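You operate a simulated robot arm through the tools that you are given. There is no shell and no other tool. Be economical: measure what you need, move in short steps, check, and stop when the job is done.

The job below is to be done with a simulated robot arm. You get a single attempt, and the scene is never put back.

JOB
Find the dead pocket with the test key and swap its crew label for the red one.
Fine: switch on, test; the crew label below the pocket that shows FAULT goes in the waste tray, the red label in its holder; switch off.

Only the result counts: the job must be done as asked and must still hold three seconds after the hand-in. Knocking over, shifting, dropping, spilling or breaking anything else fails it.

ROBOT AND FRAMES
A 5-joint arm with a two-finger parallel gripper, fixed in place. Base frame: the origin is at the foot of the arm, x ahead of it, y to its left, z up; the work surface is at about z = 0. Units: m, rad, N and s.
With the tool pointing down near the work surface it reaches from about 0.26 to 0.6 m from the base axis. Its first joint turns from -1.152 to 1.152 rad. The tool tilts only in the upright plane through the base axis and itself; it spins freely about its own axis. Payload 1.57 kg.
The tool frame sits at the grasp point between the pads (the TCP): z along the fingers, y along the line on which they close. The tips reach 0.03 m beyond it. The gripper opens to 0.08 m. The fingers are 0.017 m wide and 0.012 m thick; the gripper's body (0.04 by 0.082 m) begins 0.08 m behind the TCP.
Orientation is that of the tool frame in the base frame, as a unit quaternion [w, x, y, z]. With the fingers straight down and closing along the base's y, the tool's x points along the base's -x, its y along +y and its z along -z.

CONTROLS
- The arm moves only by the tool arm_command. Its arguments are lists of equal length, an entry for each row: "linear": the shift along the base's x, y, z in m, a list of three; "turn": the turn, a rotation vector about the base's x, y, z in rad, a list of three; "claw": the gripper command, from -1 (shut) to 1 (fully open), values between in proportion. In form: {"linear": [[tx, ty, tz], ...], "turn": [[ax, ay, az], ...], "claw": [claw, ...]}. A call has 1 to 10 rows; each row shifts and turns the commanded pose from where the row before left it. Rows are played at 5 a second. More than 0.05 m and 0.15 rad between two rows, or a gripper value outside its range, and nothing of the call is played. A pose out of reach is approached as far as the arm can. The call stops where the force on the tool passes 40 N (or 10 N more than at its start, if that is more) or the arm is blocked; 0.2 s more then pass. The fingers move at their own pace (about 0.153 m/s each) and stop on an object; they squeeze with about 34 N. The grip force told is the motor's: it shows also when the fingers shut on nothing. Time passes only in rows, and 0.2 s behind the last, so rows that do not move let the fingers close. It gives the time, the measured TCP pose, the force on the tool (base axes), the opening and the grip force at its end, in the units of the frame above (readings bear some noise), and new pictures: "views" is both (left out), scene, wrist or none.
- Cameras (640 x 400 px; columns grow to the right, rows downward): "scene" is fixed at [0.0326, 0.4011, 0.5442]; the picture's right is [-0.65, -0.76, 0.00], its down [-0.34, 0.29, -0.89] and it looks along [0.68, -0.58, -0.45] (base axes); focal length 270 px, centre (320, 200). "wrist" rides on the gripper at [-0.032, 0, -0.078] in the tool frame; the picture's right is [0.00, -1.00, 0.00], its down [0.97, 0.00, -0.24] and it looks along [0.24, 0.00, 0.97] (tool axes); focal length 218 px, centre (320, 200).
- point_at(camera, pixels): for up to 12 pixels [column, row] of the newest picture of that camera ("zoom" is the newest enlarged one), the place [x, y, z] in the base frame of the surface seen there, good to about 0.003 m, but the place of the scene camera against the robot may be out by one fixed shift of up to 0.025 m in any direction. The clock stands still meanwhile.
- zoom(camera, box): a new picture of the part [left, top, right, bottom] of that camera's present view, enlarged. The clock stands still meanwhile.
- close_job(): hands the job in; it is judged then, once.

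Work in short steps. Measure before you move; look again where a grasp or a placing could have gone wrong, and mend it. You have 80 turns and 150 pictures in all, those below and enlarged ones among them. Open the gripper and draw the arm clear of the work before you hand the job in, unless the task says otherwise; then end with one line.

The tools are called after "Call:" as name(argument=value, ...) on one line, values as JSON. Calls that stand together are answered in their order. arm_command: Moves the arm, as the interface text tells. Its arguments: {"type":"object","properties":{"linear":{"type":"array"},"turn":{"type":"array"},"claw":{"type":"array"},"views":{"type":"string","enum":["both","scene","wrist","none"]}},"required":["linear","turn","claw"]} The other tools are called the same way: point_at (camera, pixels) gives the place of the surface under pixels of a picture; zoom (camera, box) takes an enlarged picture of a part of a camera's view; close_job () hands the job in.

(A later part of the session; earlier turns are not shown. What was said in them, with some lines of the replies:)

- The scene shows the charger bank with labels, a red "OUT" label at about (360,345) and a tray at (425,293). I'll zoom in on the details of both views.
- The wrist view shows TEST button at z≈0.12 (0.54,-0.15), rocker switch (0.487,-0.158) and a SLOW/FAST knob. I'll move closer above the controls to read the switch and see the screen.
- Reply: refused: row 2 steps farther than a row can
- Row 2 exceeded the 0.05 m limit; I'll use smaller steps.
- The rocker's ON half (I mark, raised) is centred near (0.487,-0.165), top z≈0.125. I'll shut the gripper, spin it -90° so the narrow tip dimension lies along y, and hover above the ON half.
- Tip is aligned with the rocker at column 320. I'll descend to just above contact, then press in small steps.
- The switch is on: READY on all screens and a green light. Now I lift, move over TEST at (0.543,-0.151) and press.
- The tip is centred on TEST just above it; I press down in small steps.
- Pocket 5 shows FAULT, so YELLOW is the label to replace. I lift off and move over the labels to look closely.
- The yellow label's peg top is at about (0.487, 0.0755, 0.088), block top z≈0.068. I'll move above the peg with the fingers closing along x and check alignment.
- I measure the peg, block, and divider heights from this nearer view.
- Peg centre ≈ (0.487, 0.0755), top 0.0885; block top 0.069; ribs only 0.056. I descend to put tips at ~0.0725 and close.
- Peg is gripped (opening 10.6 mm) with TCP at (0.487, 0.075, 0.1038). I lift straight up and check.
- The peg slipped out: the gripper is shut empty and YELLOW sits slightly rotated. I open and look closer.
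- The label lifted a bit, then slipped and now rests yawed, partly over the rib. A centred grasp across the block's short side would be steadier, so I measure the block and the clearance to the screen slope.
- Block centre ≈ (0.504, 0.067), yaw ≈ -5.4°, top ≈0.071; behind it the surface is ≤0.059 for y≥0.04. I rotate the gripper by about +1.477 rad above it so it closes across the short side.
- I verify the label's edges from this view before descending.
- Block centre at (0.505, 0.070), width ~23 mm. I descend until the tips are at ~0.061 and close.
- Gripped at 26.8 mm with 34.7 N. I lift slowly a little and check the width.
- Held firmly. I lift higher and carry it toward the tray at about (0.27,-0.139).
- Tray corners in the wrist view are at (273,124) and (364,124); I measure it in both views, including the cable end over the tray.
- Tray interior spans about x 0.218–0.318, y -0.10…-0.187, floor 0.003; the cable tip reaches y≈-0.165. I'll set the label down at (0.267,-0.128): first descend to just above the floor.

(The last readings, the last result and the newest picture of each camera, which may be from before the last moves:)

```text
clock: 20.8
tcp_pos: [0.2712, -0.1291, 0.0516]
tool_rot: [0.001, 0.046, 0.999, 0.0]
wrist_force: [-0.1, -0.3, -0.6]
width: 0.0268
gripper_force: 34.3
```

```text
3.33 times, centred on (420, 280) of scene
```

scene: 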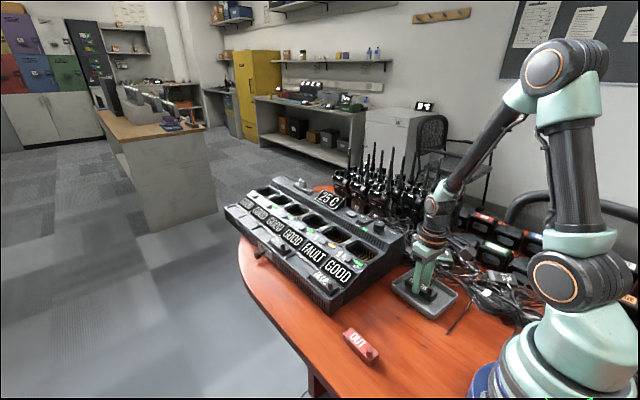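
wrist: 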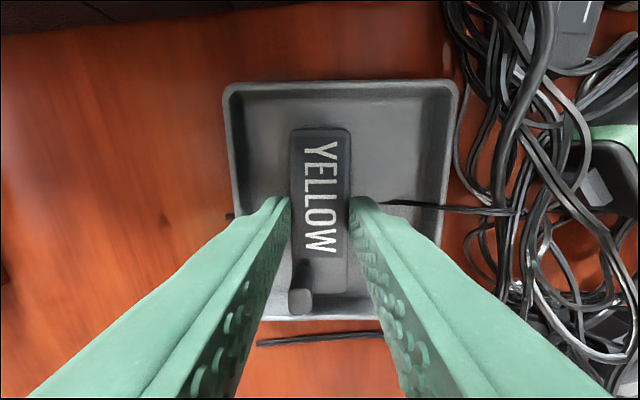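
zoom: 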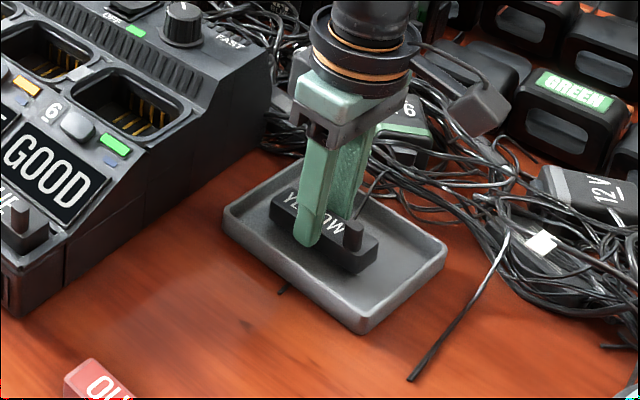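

It's inside the tray; I nudge 5 mm in +x, lower to contact, open slightly, and rise.

Call:
arm_command(linear=[[0.005, 0, 0], [0, 0, -0.003], [0, 0, -0.003], [0, 0, 0], [0, 0, 0], [0, 0, 0.02], [0, 0, 0.04], [0, 0, 0.04], [0, 0, 0.04]], turn=[[0, 0, 0], [0, 0, 0], [0, 0, 0], [0, 0, 0], [0, 0, 0], [0, 0, 0], [0, 0, 0], [0, 0, 0], [0, 0, 0]], claw=[-1, -1, -1, -0.17, -0.17, -0.17, -0.17, -0.17, -0.17])

Call:
zoom(camera="wrist", box=[220, 80, 420, 240])

Call:
zoom(camera="scene", box=[360, 220, 480, 340])

```text
clock: 22.8
tcp_pos: [0.2749, -0.127, 0.1842]
tool_rot: [0.0, 0.046, 0.999, 0.0]
wrist_force: [0.6, 0.1, 0.1]
width: 0.0331
gripper_force: 0.1
```

scene: 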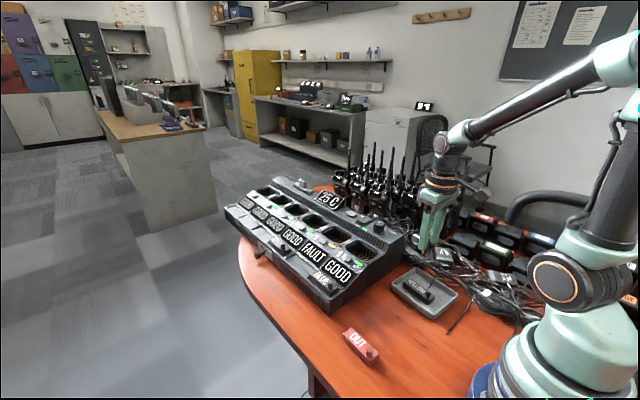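
wrist: 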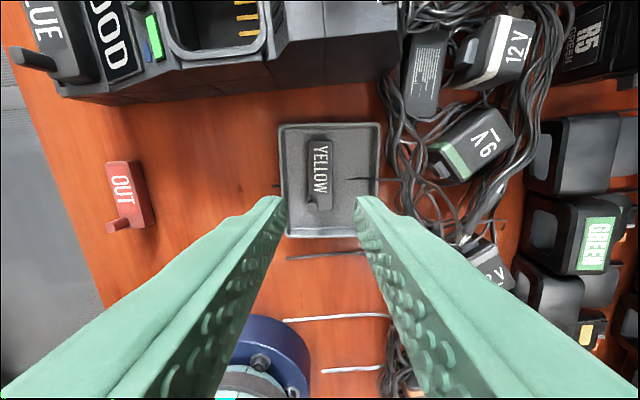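

```text
2.50 times, centred on (320, 160) of wrist
```

zoom: 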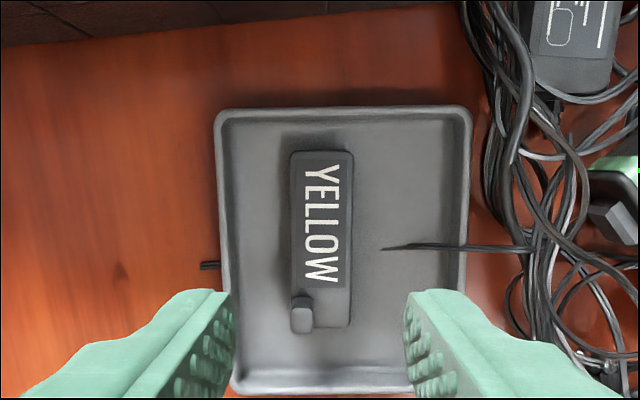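

```text
3.33 times, centred on (420, 280) of scene
```

zoom: 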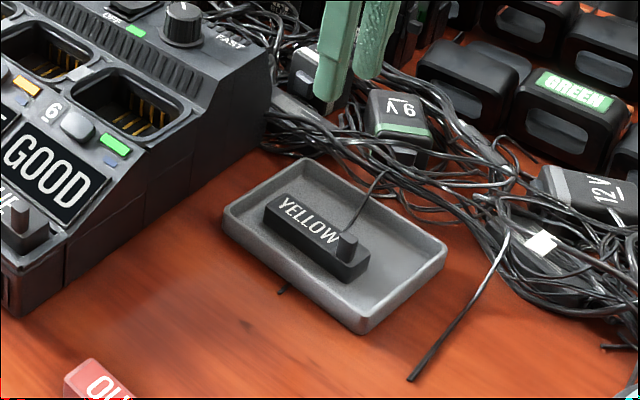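

YELLOW lies flat in the tray. Now I move over to the red label near (0.279,0.094).

Call:
arm_command(linear=[[0.002, 0.037, 0], [0.002, 0.037, 0], [0.001, 0.037, 0], [0, 0.037, 0], [0, 0.037, 0], [0, 0.036, -0.01], [0, 0, -0.03]], turn=[[0, 0, 0], [0, 0, 0], [0, 0, 0], [0, 0, 0], [0, 0, 0], [0, 0, 0], [0, 0, 0]], claw=[0, 0, 0, 0, 0, 0, 0], views="wrist")

Call:
zoom(camera="wrist", box=[220, 80, 420, 240])

```text
clock: 24.4
tcp_pos: [0.2805, 0.0915, 0.1413]
tool_rot: [0.0, 0.047, 0.999, 0.0]
wrist_force: [0.6, -0.1, 0.6]
width: 0.0398
gripper_force: 0.1
```

wrist: 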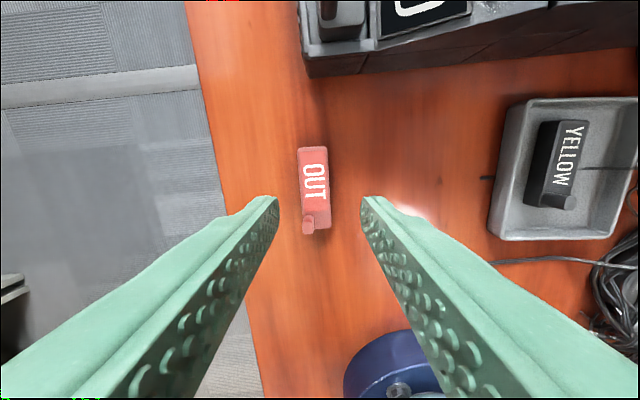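

```text
2.50 times, centred on (320, 160) of wrist
```

zoom: 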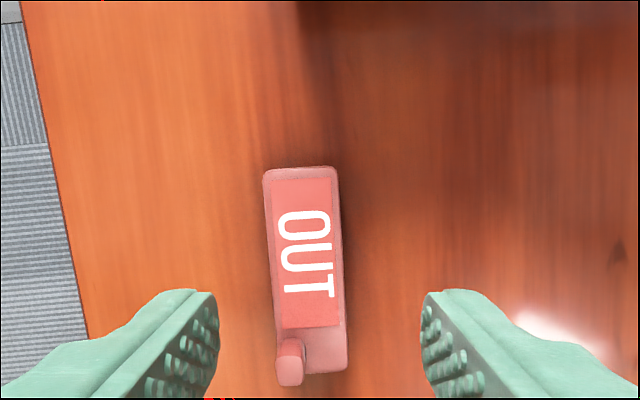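

I measure the red label's top-face corners and peg.

Call:
point_at(camera="zoom", pixels=[[267, 180], [330, 180], [275, 325], [337, 325], [300, 172], [320, 365], [290, 378], [305, 250], [290, 350], [338, 200], [345, 350]])

```text
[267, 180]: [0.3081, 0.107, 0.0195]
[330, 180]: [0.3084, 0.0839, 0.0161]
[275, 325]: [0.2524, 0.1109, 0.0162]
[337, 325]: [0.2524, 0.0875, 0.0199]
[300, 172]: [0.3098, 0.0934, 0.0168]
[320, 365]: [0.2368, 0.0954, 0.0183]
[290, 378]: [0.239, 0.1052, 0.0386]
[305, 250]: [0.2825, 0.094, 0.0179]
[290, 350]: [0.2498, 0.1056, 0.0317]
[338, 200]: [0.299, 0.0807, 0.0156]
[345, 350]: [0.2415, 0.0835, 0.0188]
```

Red block: centre ≈ (0.273, 0.0957), yaw ≈ -0.06 rad, width ~27 mm. I align, descend to TCP z≈0.040 (tips ~10 mm above table) and close.

Call:
arm_command(linear=[[-0.0075, 0.0042, 0], [0, 0, -0.04], [0, 0, -0.04], [0, 0, -0.0205], [0, 0, 0]], turn=[[0, 0, 0.033], [0, 0, 0], [0, 0, 0], [0, 0, 0], [0, 0, 0]], claw=[0, 0, 0, 0, 0])

Call:
zoom(camera="wrist", box=[220, 80, 420, 320])

```text
clock: 25.6
tcp_pos: [0.2737, 0.0955, 0.0442]
tool_rot: [0.0, 0.03, 1.0, 0.0]
wrist_force: [0.1, -0.2, -0.1]
width: 0.04
gripper_force: 0.0
```

scene: 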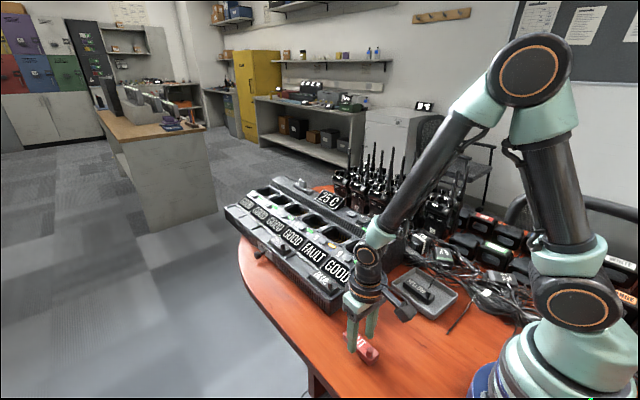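
wrist: 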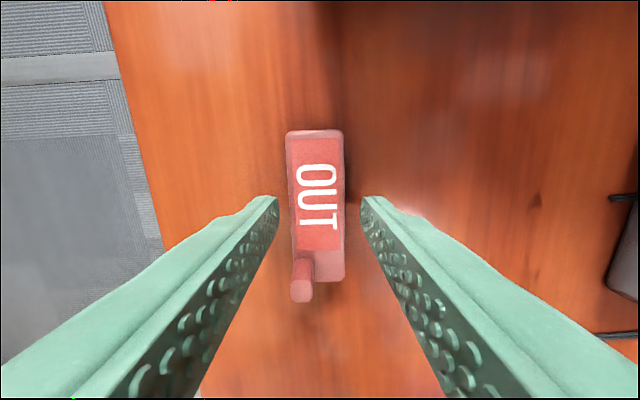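

```text
1.67 times, centred on (320, 200) of wrist
```

zoom: 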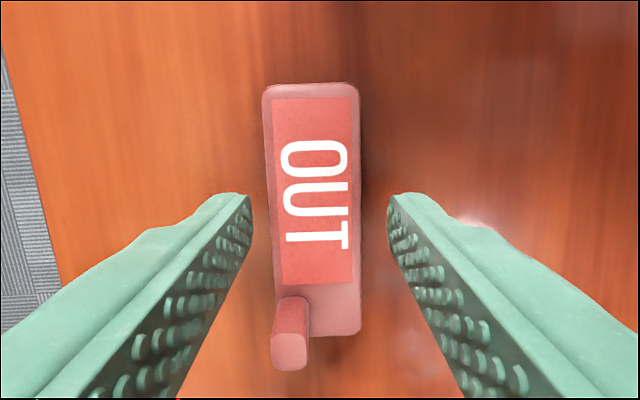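

Alignment looks good; TCP z is 0.044, so I lower 4 mm and close, then lift a little.

Call:
arm_command(linear=[[0, 0.0015, -0.004], [0, 0, 0], [0, 0, 0], [0, 0, 0]], turn=[[0, 0, 0], [0, 0, 0], [0, 0, 0], [0, 0, 0]], claw=[0, -1, -1, -1], views="none")

Call:
arm_command(linear=[[0, 0, 0.01], [0, 0, 0.02], [0, 0, 0.04], [0, 0, 0.04]], turn=[[0, 0, 0], [0, 0, 0], [0, 0, 0], [0, 0, 0]], claw=[-1, -1, -1, -1])

Call:
zoom(camera="wrist", box=[260, 100, 380, 320])

Call:
zoom(camera="scene", box=[300, 240, 420, 380])

```text
clock: 26.6
tcp_pos: [0.2725, 0.0967, 0.04]
tool_rot: [0.0, 0.03, 1.0, 0.0]
wrist_force: [1.2, -0.2, 0.0]
width: 0.0267
gripper_force: 33.9
```

```text
clock: 27.6
tcp_pos: [0.2753, 0.0981, 0.1506]
tool_rot: [-0.001, 0.029, 1.0, 0.0]
wrist_force: [0.2, -0.2, -1.0]
width: 0.0266
gripper_force: 34.6
```

scene: 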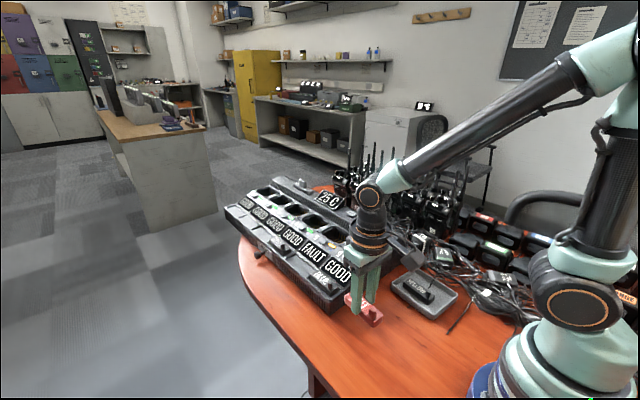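
wrist: 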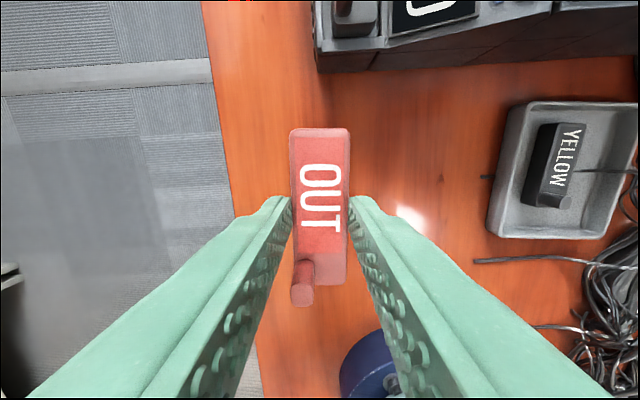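

```text
1.82 times, centred on (320, 210) of wrist
```

zoom: 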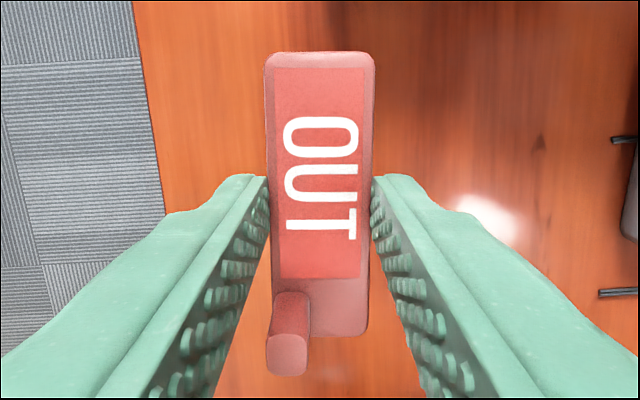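

```text
2.86 times, centred on (360, 310) of scene
```

zoom: 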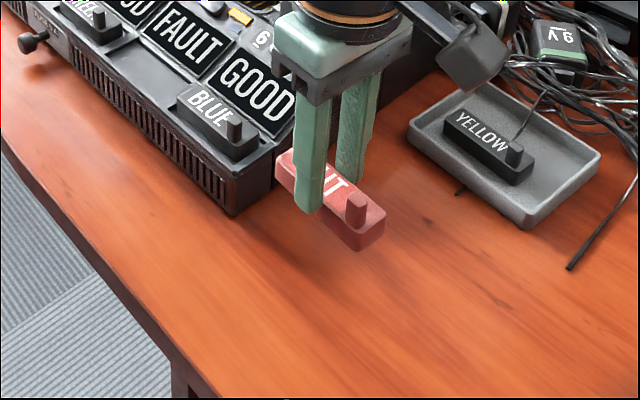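

Held level at 26.6 mm. I lift, carry to above holder 5 at about (0.515, 0.069), straightening yaw by +0.06.

Call:
arm_command(linear=[[0, 0, 0.045], [0.034, -0.004, 0.01], [0.034, -0.005, 0], [0.034, -0.005, 0], [0.034, -0.005, 0], [0.034, -0.005, 0], [0.034, -0.003, 0], [0.035, -0.002, 0], [0, 0, -0.04]], turn=[[0, 0, 0], [0, 0, 0.03], [0, 0, 0.03], [0, 0, 0], [0, 0, 0], [0, 0, 0], [0, 0, 0], [0, 0, 0], [0, 0, 0]], claw=[-1, -1, -1, -1, -1, -1, -1, -1, -1])

Call:
zoom(camera="wrist", box=[220, 60, 420, 340])

Call:
zoom(camera="scene", box=[250, 190, 370, 300])

```text
clock: 29.6
tcp_pos: [0.5126, 0.0691, 0.1654]
tool_rot: [0.0, -0.001, 1.0, 0.0]
wrist_force: [0.0, 0.2, 0.4]
width: 0.0267
gripper_force: 34.4
```

scene: 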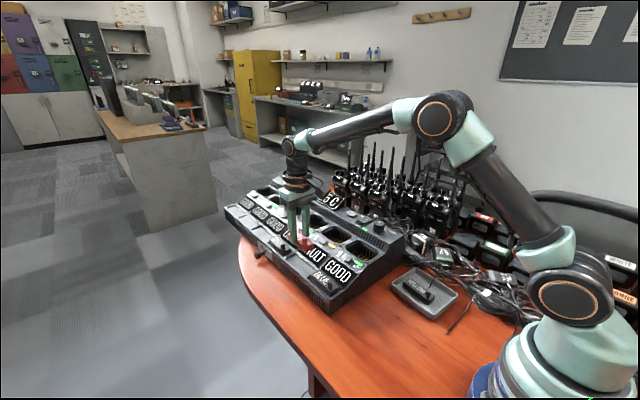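
wrist: 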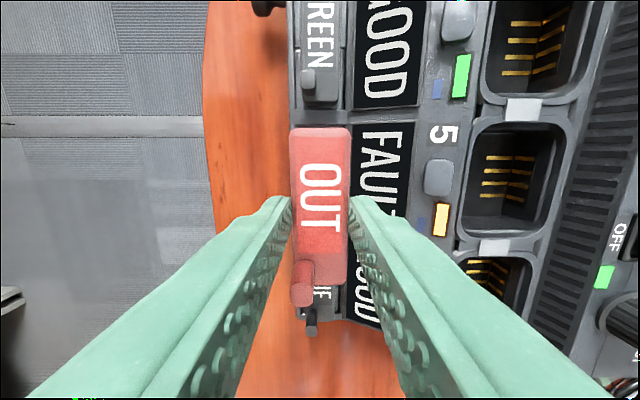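

```text
1.43 times, centred on (320, 200) of wrist
```

zoom: 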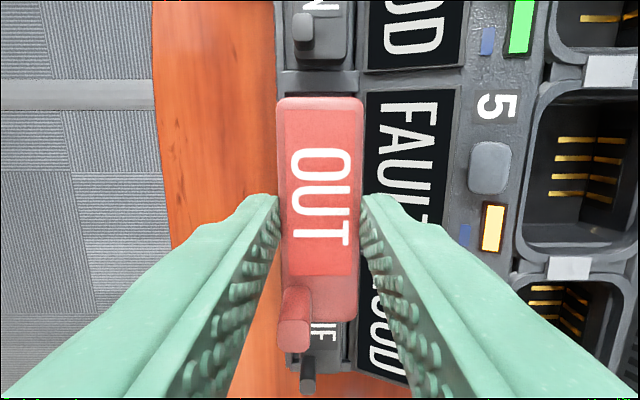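

```text
3.64 times, centred on (310, 245) of scene
```

zoom: 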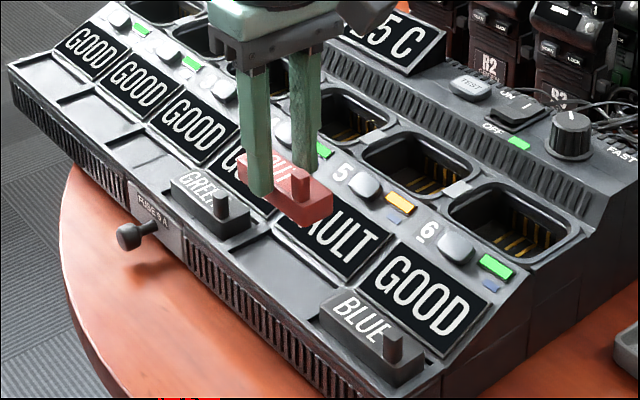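

I measure the held block's ends and the rib/GREEN/BLUE positions for final alignment.

Call:
point_at(camera="wrist", pixels=[[320, 130], [330, 279], [293, 170], [349, 170], [320, 116], [340, 117], [310, 116], [302, 290], [301, 297], [297, 110], [347, 113], [307, 77]])

Call:
point_at(camera="scene", pixels=[[370, 281], [358, 279], [324, 265], [319, 274], [299, 256], [343, 274], [333, 283], [355, 292], [310, 247]])

```text
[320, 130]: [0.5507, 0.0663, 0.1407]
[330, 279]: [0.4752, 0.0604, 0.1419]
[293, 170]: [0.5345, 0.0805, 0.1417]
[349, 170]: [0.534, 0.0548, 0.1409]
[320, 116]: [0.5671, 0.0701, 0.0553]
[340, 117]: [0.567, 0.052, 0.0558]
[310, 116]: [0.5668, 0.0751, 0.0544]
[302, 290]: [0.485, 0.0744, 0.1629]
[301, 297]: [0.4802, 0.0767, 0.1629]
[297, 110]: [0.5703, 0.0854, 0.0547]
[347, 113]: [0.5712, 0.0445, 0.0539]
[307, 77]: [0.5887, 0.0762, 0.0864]
```

```text
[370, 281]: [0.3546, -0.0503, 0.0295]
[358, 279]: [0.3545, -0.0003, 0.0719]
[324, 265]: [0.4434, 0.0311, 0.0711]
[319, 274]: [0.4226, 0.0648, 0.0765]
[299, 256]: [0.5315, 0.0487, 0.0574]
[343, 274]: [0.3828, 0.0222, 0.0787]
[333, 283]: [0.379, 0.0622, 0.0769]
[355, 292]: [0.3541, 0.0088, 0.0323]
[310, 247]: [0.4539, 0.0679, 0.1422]
```

The held block's centre equals TCP x; matching the peg to the original (0.487, 0.0755) needs +4.5 mm in x. I shift and descend to just above the seat.

Call:
arm_command(linear=[[0.0045, 0, -0.02], [0, 0, -0.025], [0, 0, -0.018], [0, 0, 0]], turn=[[0, 0, 0], [0, 0, 0], [0, 0, 0], [0, 0, 0]], claw=[-1, -1, -1, -1])

Call:
zoom(camera="wrist", box=[250, 80, 390, 320])

Call:
zoom(camera="scene", box=[260, 210, 360, 300])

```text
clock: 30.6
tcp_pos: [0.5152, 0.068, 0.1027]
tool_rot: [0.0, 0.0, 1.0, 0.0]
wrist_force: [-0.2, 0.2, 0.0]
width: 0.0266
gripper_force: 34.4
```

scene: 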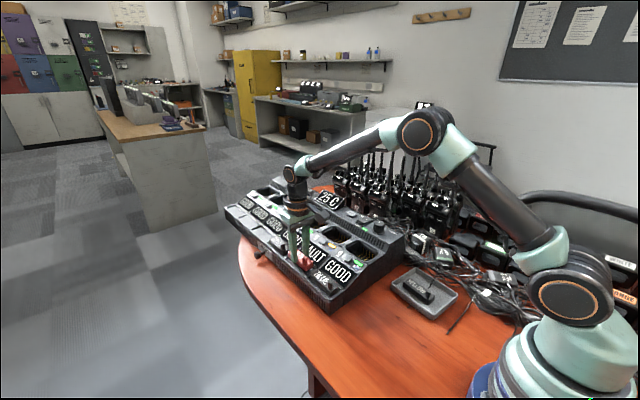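
wrist: 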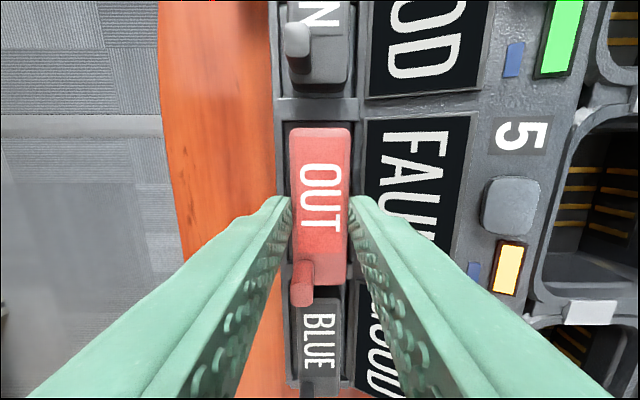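

```text
1.67 times, centred on (320, 200) of wrist
```

zoom: 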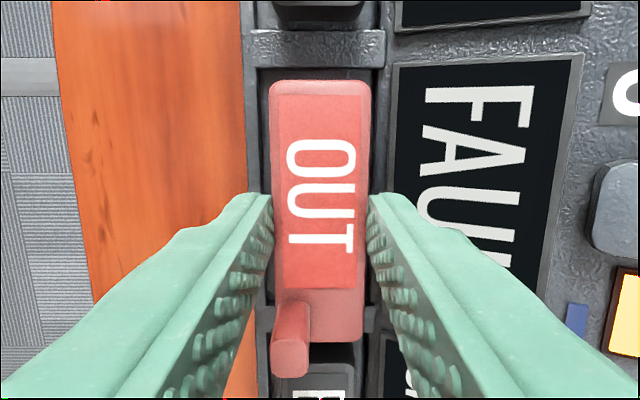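

```text
4.44 times, centred on (310, 255) of scene
```

zoom: 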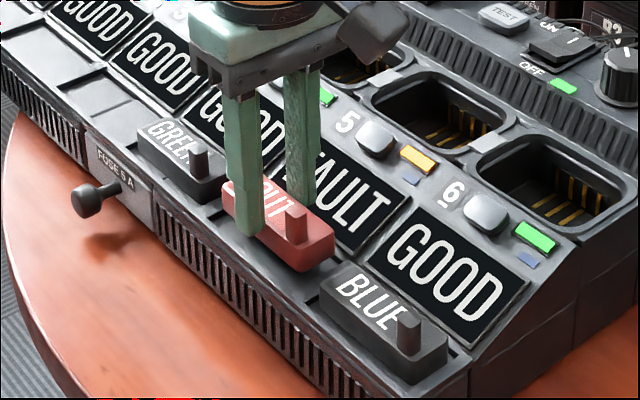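

I check the block ends against the ribs once more at this height.

Call:
point_at(camera="wrist", pixels=[[320, 129], [335, 281], [320, 119], [320, 113], [320, 122], [350, 273], [352, 282], [300, 298], [292, 170], [349, 170], [354, 170], [283, 170]])

```text
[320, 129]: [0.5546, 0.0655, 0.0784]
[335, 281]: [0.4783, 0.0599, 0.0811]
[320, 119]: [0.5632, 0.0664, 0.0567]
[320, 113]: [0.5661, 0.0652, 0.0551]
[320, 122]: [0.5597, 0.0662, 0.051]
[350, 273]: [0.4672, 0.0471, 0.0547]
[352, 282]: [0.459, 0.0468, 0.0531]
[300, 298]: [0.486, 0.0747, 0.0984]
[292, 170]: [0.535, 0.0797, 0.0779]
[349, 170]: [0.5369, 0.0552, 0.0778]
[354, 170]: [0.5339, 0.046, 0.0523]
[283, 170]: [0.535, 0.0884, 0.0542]
```

Gaps are ~4–6 mm each end; a +1 mm shift in x and y, then I lower in small steps to contact.

Call:
arm_command(linear=[[0.001, 0.001, -0.005], [0, 0, -0.003], [0, 0, -0.002], [0, 0, 0]], turn=[[0, 0, 0], [0, 0, 0], [0, 0, 0], [0, 0, 0]], claw=[-1, -1, -1, -1], views="wrist")

Call:
point_at(camera="wrist", pixels=[[320, 140], [320, 160], [310, 180], [335, 270]])

Call:
zoom(camera="scene", box=[260, 210, 360, 300])

```text
clock: 31.6
tcp_pos: [0.5172, 0.0682, 0.0933]
tool_rot: [0.0, 0.0, 1.0, -0.001]
wrist_force: [-0.2, -0.4, 0.2]
width: 0.0266
gripper_force: 34.0
```

wrist: 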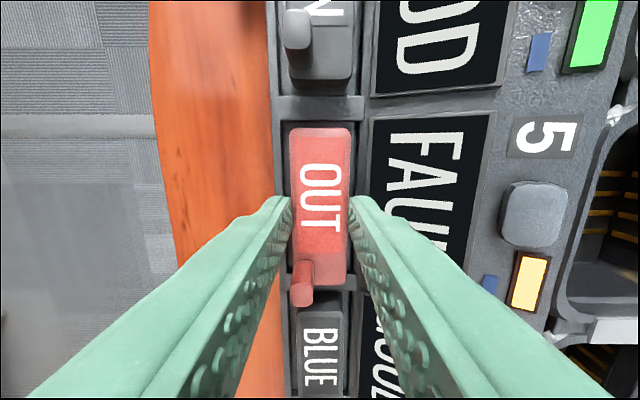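

```text
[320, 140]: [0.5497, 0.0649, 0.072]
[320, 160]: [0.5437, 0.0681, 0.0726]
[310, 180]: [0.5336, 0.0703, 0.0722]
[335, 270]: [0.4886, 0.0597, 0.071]
```

```text
4.44 times, centred on (310, 255) of scene
```

zoom: 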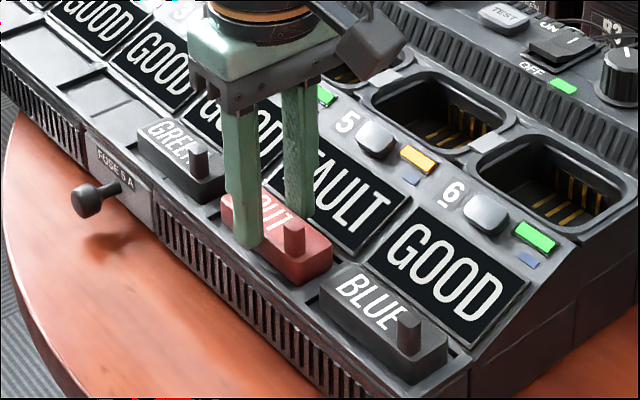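

Top is ~0.072, about 2–3 mm above seated height; I creep down watching the force.

Call:
arm_command(linear=[[0, 0, -0.001], [0, 0, -0.001], [0, 0, 0]], turn=[[0, 0, 0], [0, 0, 0], [0, 0, 0]], claw=[-1, -1, -1], views="none")

Call:
arm_command(linear=[[0, 0, -0.001], [0, 0, 0]], turn=[[0, 0, 0], [0, 0, 0]], claw=[-1, -1], views="none")

```text
clock: 32.4
tcp_pos: [0.5182, 0.0679, 0.0911]
tool_rot: [0.001, 0.0, 1.0, 0.0]
wrist_force: [-0.7, -0.6, 3.2]
width: 0.0268
gripper_force: 34.1
```

```text
clock: 33.0
tcp_pos: [0.5164, 0.0694, 0.0916]
tool_rot: [0.001, 0.0, 1.0, 0.0]
wrist_force: [-3.8, 0.1, 9.6]
width: 0.0266
gripper_force: 33.8
```

Contact (9.6 N up): seated. I relieve 1 mm, open slightly, and rise straight up.

Call:
arm_command(linear=[[0, 0, 0.001], [0, 0, 0], [0, 0, 0], [0, 0, 0.01], [0, 0, 0.03], [0, 0, 0.04], [0, 0, 0.04]], turn=[[0, 0, 0], [0, 0, 0], [0, 0, 0], [0, 0, 0], [0, 0, 0], [0, 0, 0], [0, 0, 0]], claw=[-1, -0.2, -0.2, -0.2, -0.2, -0.2, -0.2])

Call:
zoom(camera="wrist", box=[250, 80, 390, 240])

Call:
zoom(camera="scene", box=[260, 210, 360, 300])

```text
clock: 34.6
tcp_pos: [0.518, 0.0689, 0.2087]
tool_rot: [0.0, 0.0, 1.0, 0.0]
wrist_force: [0.8, 0.0, -0.3]
width: 0.0317
gripper_force: 0.1
```

scene: 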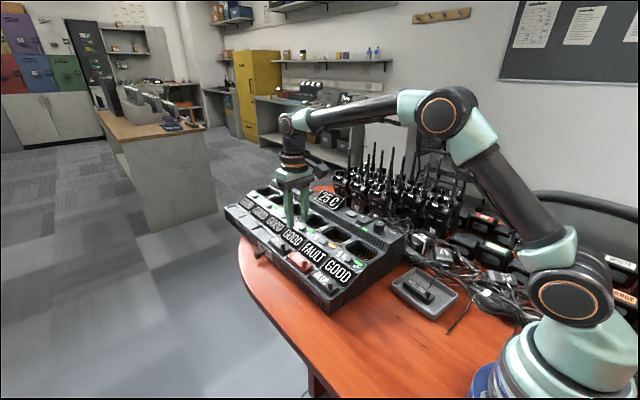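
wrist: 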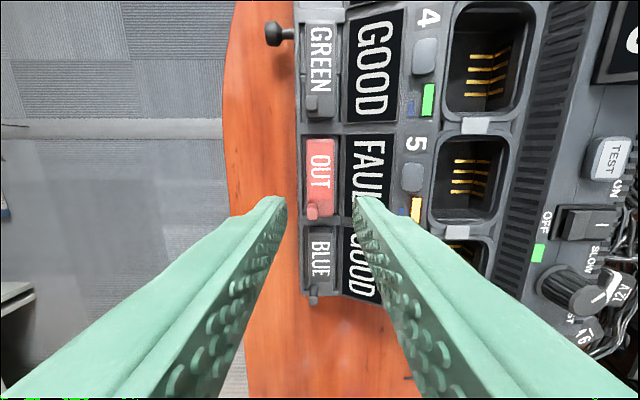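

```text
2.50 times, centred on (320, 160) of wrist
```

zoom: 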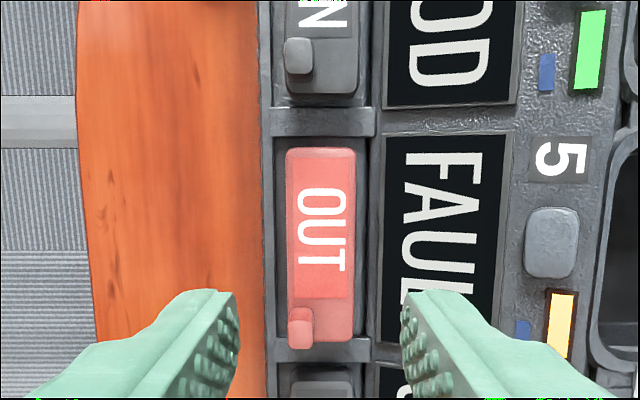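

```text
4.44 times, centred on (310, 255) of scene
```

zoom: 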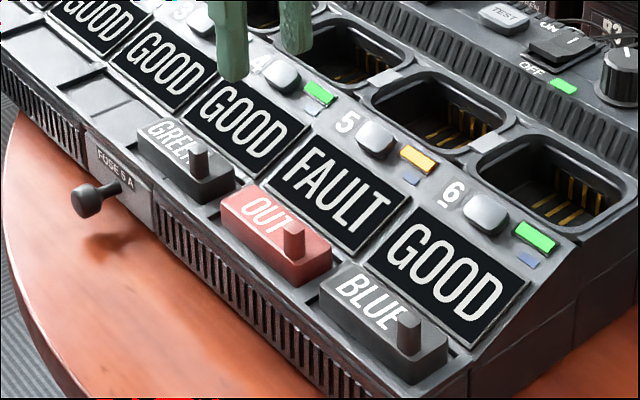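

Red label is seated in holder 5. Now switch off: spin -90° with gripper shut and go above the rocker's OFF half near (0.487,-0.143).

Call:
arm_command(linear=[[-0.003, -0.022, 0.005], [-0.003, -0.022, 0.005], [-0.003, -0.022, 0], [-0.003, -0.022, 0], [-0.003, -0.022, 0], [-0.003, -0.022, 0], [-0.003, -0.022, 0], [-0.003, -0.022, 0], [-0.003, -0.022, 0], [-0.004, -0.013, 0]], turn=[[0, 0, -0.15], [0, 0, -0.15], [0, 0, -0.15], [0, 0, -0.15], [0, 0, -0.15], [0, 0, -0.15], [0, 0, -0.15], [0, 0, -0.15], [0, 0, -0.15], [0, 0, -0.15]], claw=[-1, -1, -1, -1, -1, -1, -1, -1, -1, -1], views="none")

Call:
arm_command(linear=[[0, 0, -0.02], [0, 0, 0]], turn=[[0, 0, -0.071], [0, 0, 0]], claw=[-1, -1])

Call:
point_at(camera="wrist", pixels=[[320, 185], [320, 190], [320, 195]])

```text
clock: 36.8
tcp_pos: [0.4851, -0.1422, 0.2205]
tool_rot: [0.0, 0.683, 0.73, 0.0]
wrist_force: [-0.9, -0.2, -0.2]
width: 0.0
gripper_force: 21.5
```

```text
clock: 37.4
tcp_pos: [0.4854, -0.1416, 0.1998]
tool_rot: [0.0, 0.708, 0.706, 0.0]
wrist_force: [0.2, 0.0, 0.3]
width: 0.0
gripper_force: 21.2
```

scene: 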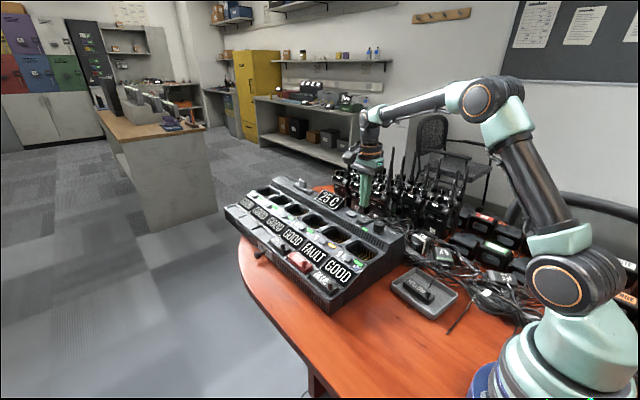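
wrist: 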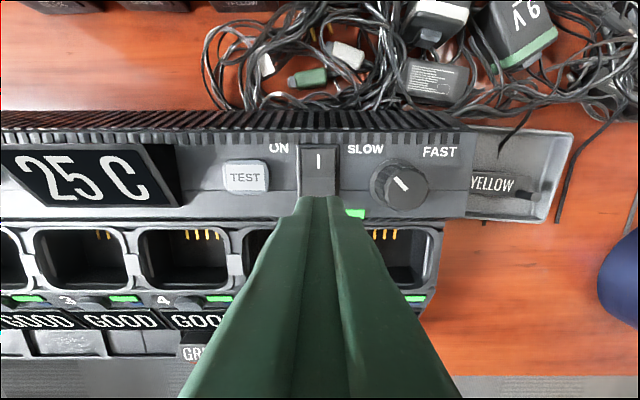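

```text
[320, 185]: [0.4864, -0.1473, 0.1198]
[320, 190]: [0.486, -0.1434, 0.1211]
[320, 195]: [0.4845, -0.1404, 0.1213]
```

The tip lines up with the rocker's raised OFF half (col 319); I press as before.

Call:
arm_command(linear=[[0.001, -0.001, -0.03], [0, 0, -0.013], [0, 0, -0.004], [0, 0, -0.003], [0, 0, -0.003]], turn=[[0, 0, 0], [0, 0, 0], [0, 0, 0], [0, 0, 0], [0, 0, 0]], claw=[-1, -1, -1, -1, -1], views="scene")

```text
clock: 38.6
tcp_pos: [0.4863, -0.1422, 0.1481]
tool_rot: [0.0, 0.706, 0.708, 0.001]
wrist_force: [-3.2, -0.1, 8.9]
width: 0.0
gripper_force: 20.7
```

scene: 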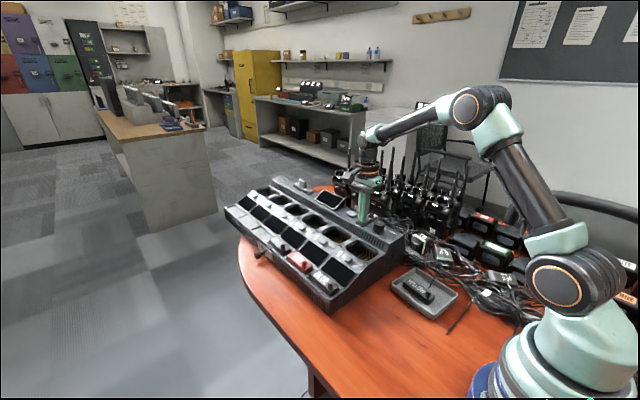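

The screens are dark: switched off. I rise clear, open the gripper, and do a final check.

Call:
arm_command(linear=[[0, 0, 0.04], [0, 0, 0.04], [0, 0, 0.04], [-0.02, 0.02, 0.03], [-0.02, 0.02, 0.03], [-0.02, 0.02, 0.02], [0, 0, 0]], turn=[[0, 0, 0], [0, 0, 0], [0, 0, 0], [0, 0, 0], [0, 0, 0], [0, 0, 0], [0, 0, 0]], claw=[-1, -1, -1, 1, 1, 1, 1])

Call:
zoom(camera="scene", box=[220, 160, 480, 340])

```text
clock: 40.2
tcp_pos: [0.4286, -0.0824, 0.3497]
tool_rot: [-0.001, 0.707, 0.707, 0.0]
wrist_force: [0.3, -0.5, -0.8]
width: 0.0798
gripper_force: 0.0
```

scene: 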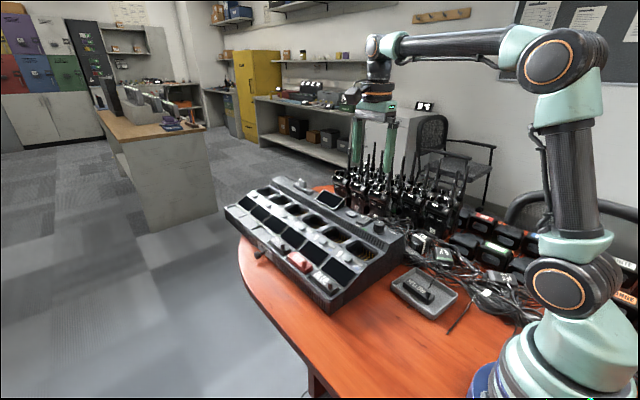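
wrist: 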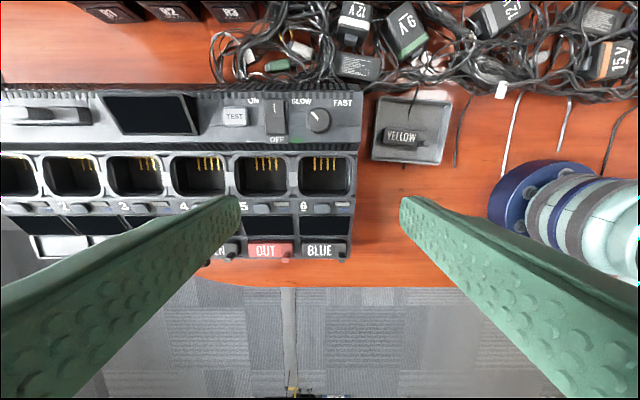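

```text
2.22 times, centred on (350, 250) of scene
```

zoom: 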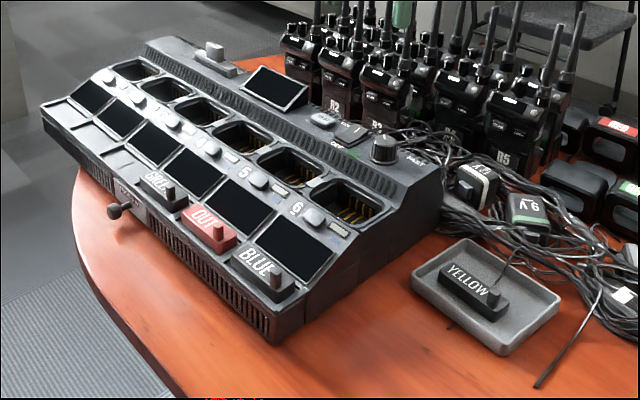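

All goals are met: charger off, YELLOW in the tray, red label in holder 5, and the arm clear and open. Handing in.

Call:
close_job()

```text
The job is handed in.
```

The test showed FAULT on pocket 5, so the YELLOW crew label is now in the waste tray, the red label is in its holder, and the charger is switched off; on the first try YELLOW slipped from the gripper and dropped back askew onto its holder, and I re-gripped it without disturbing anything else.
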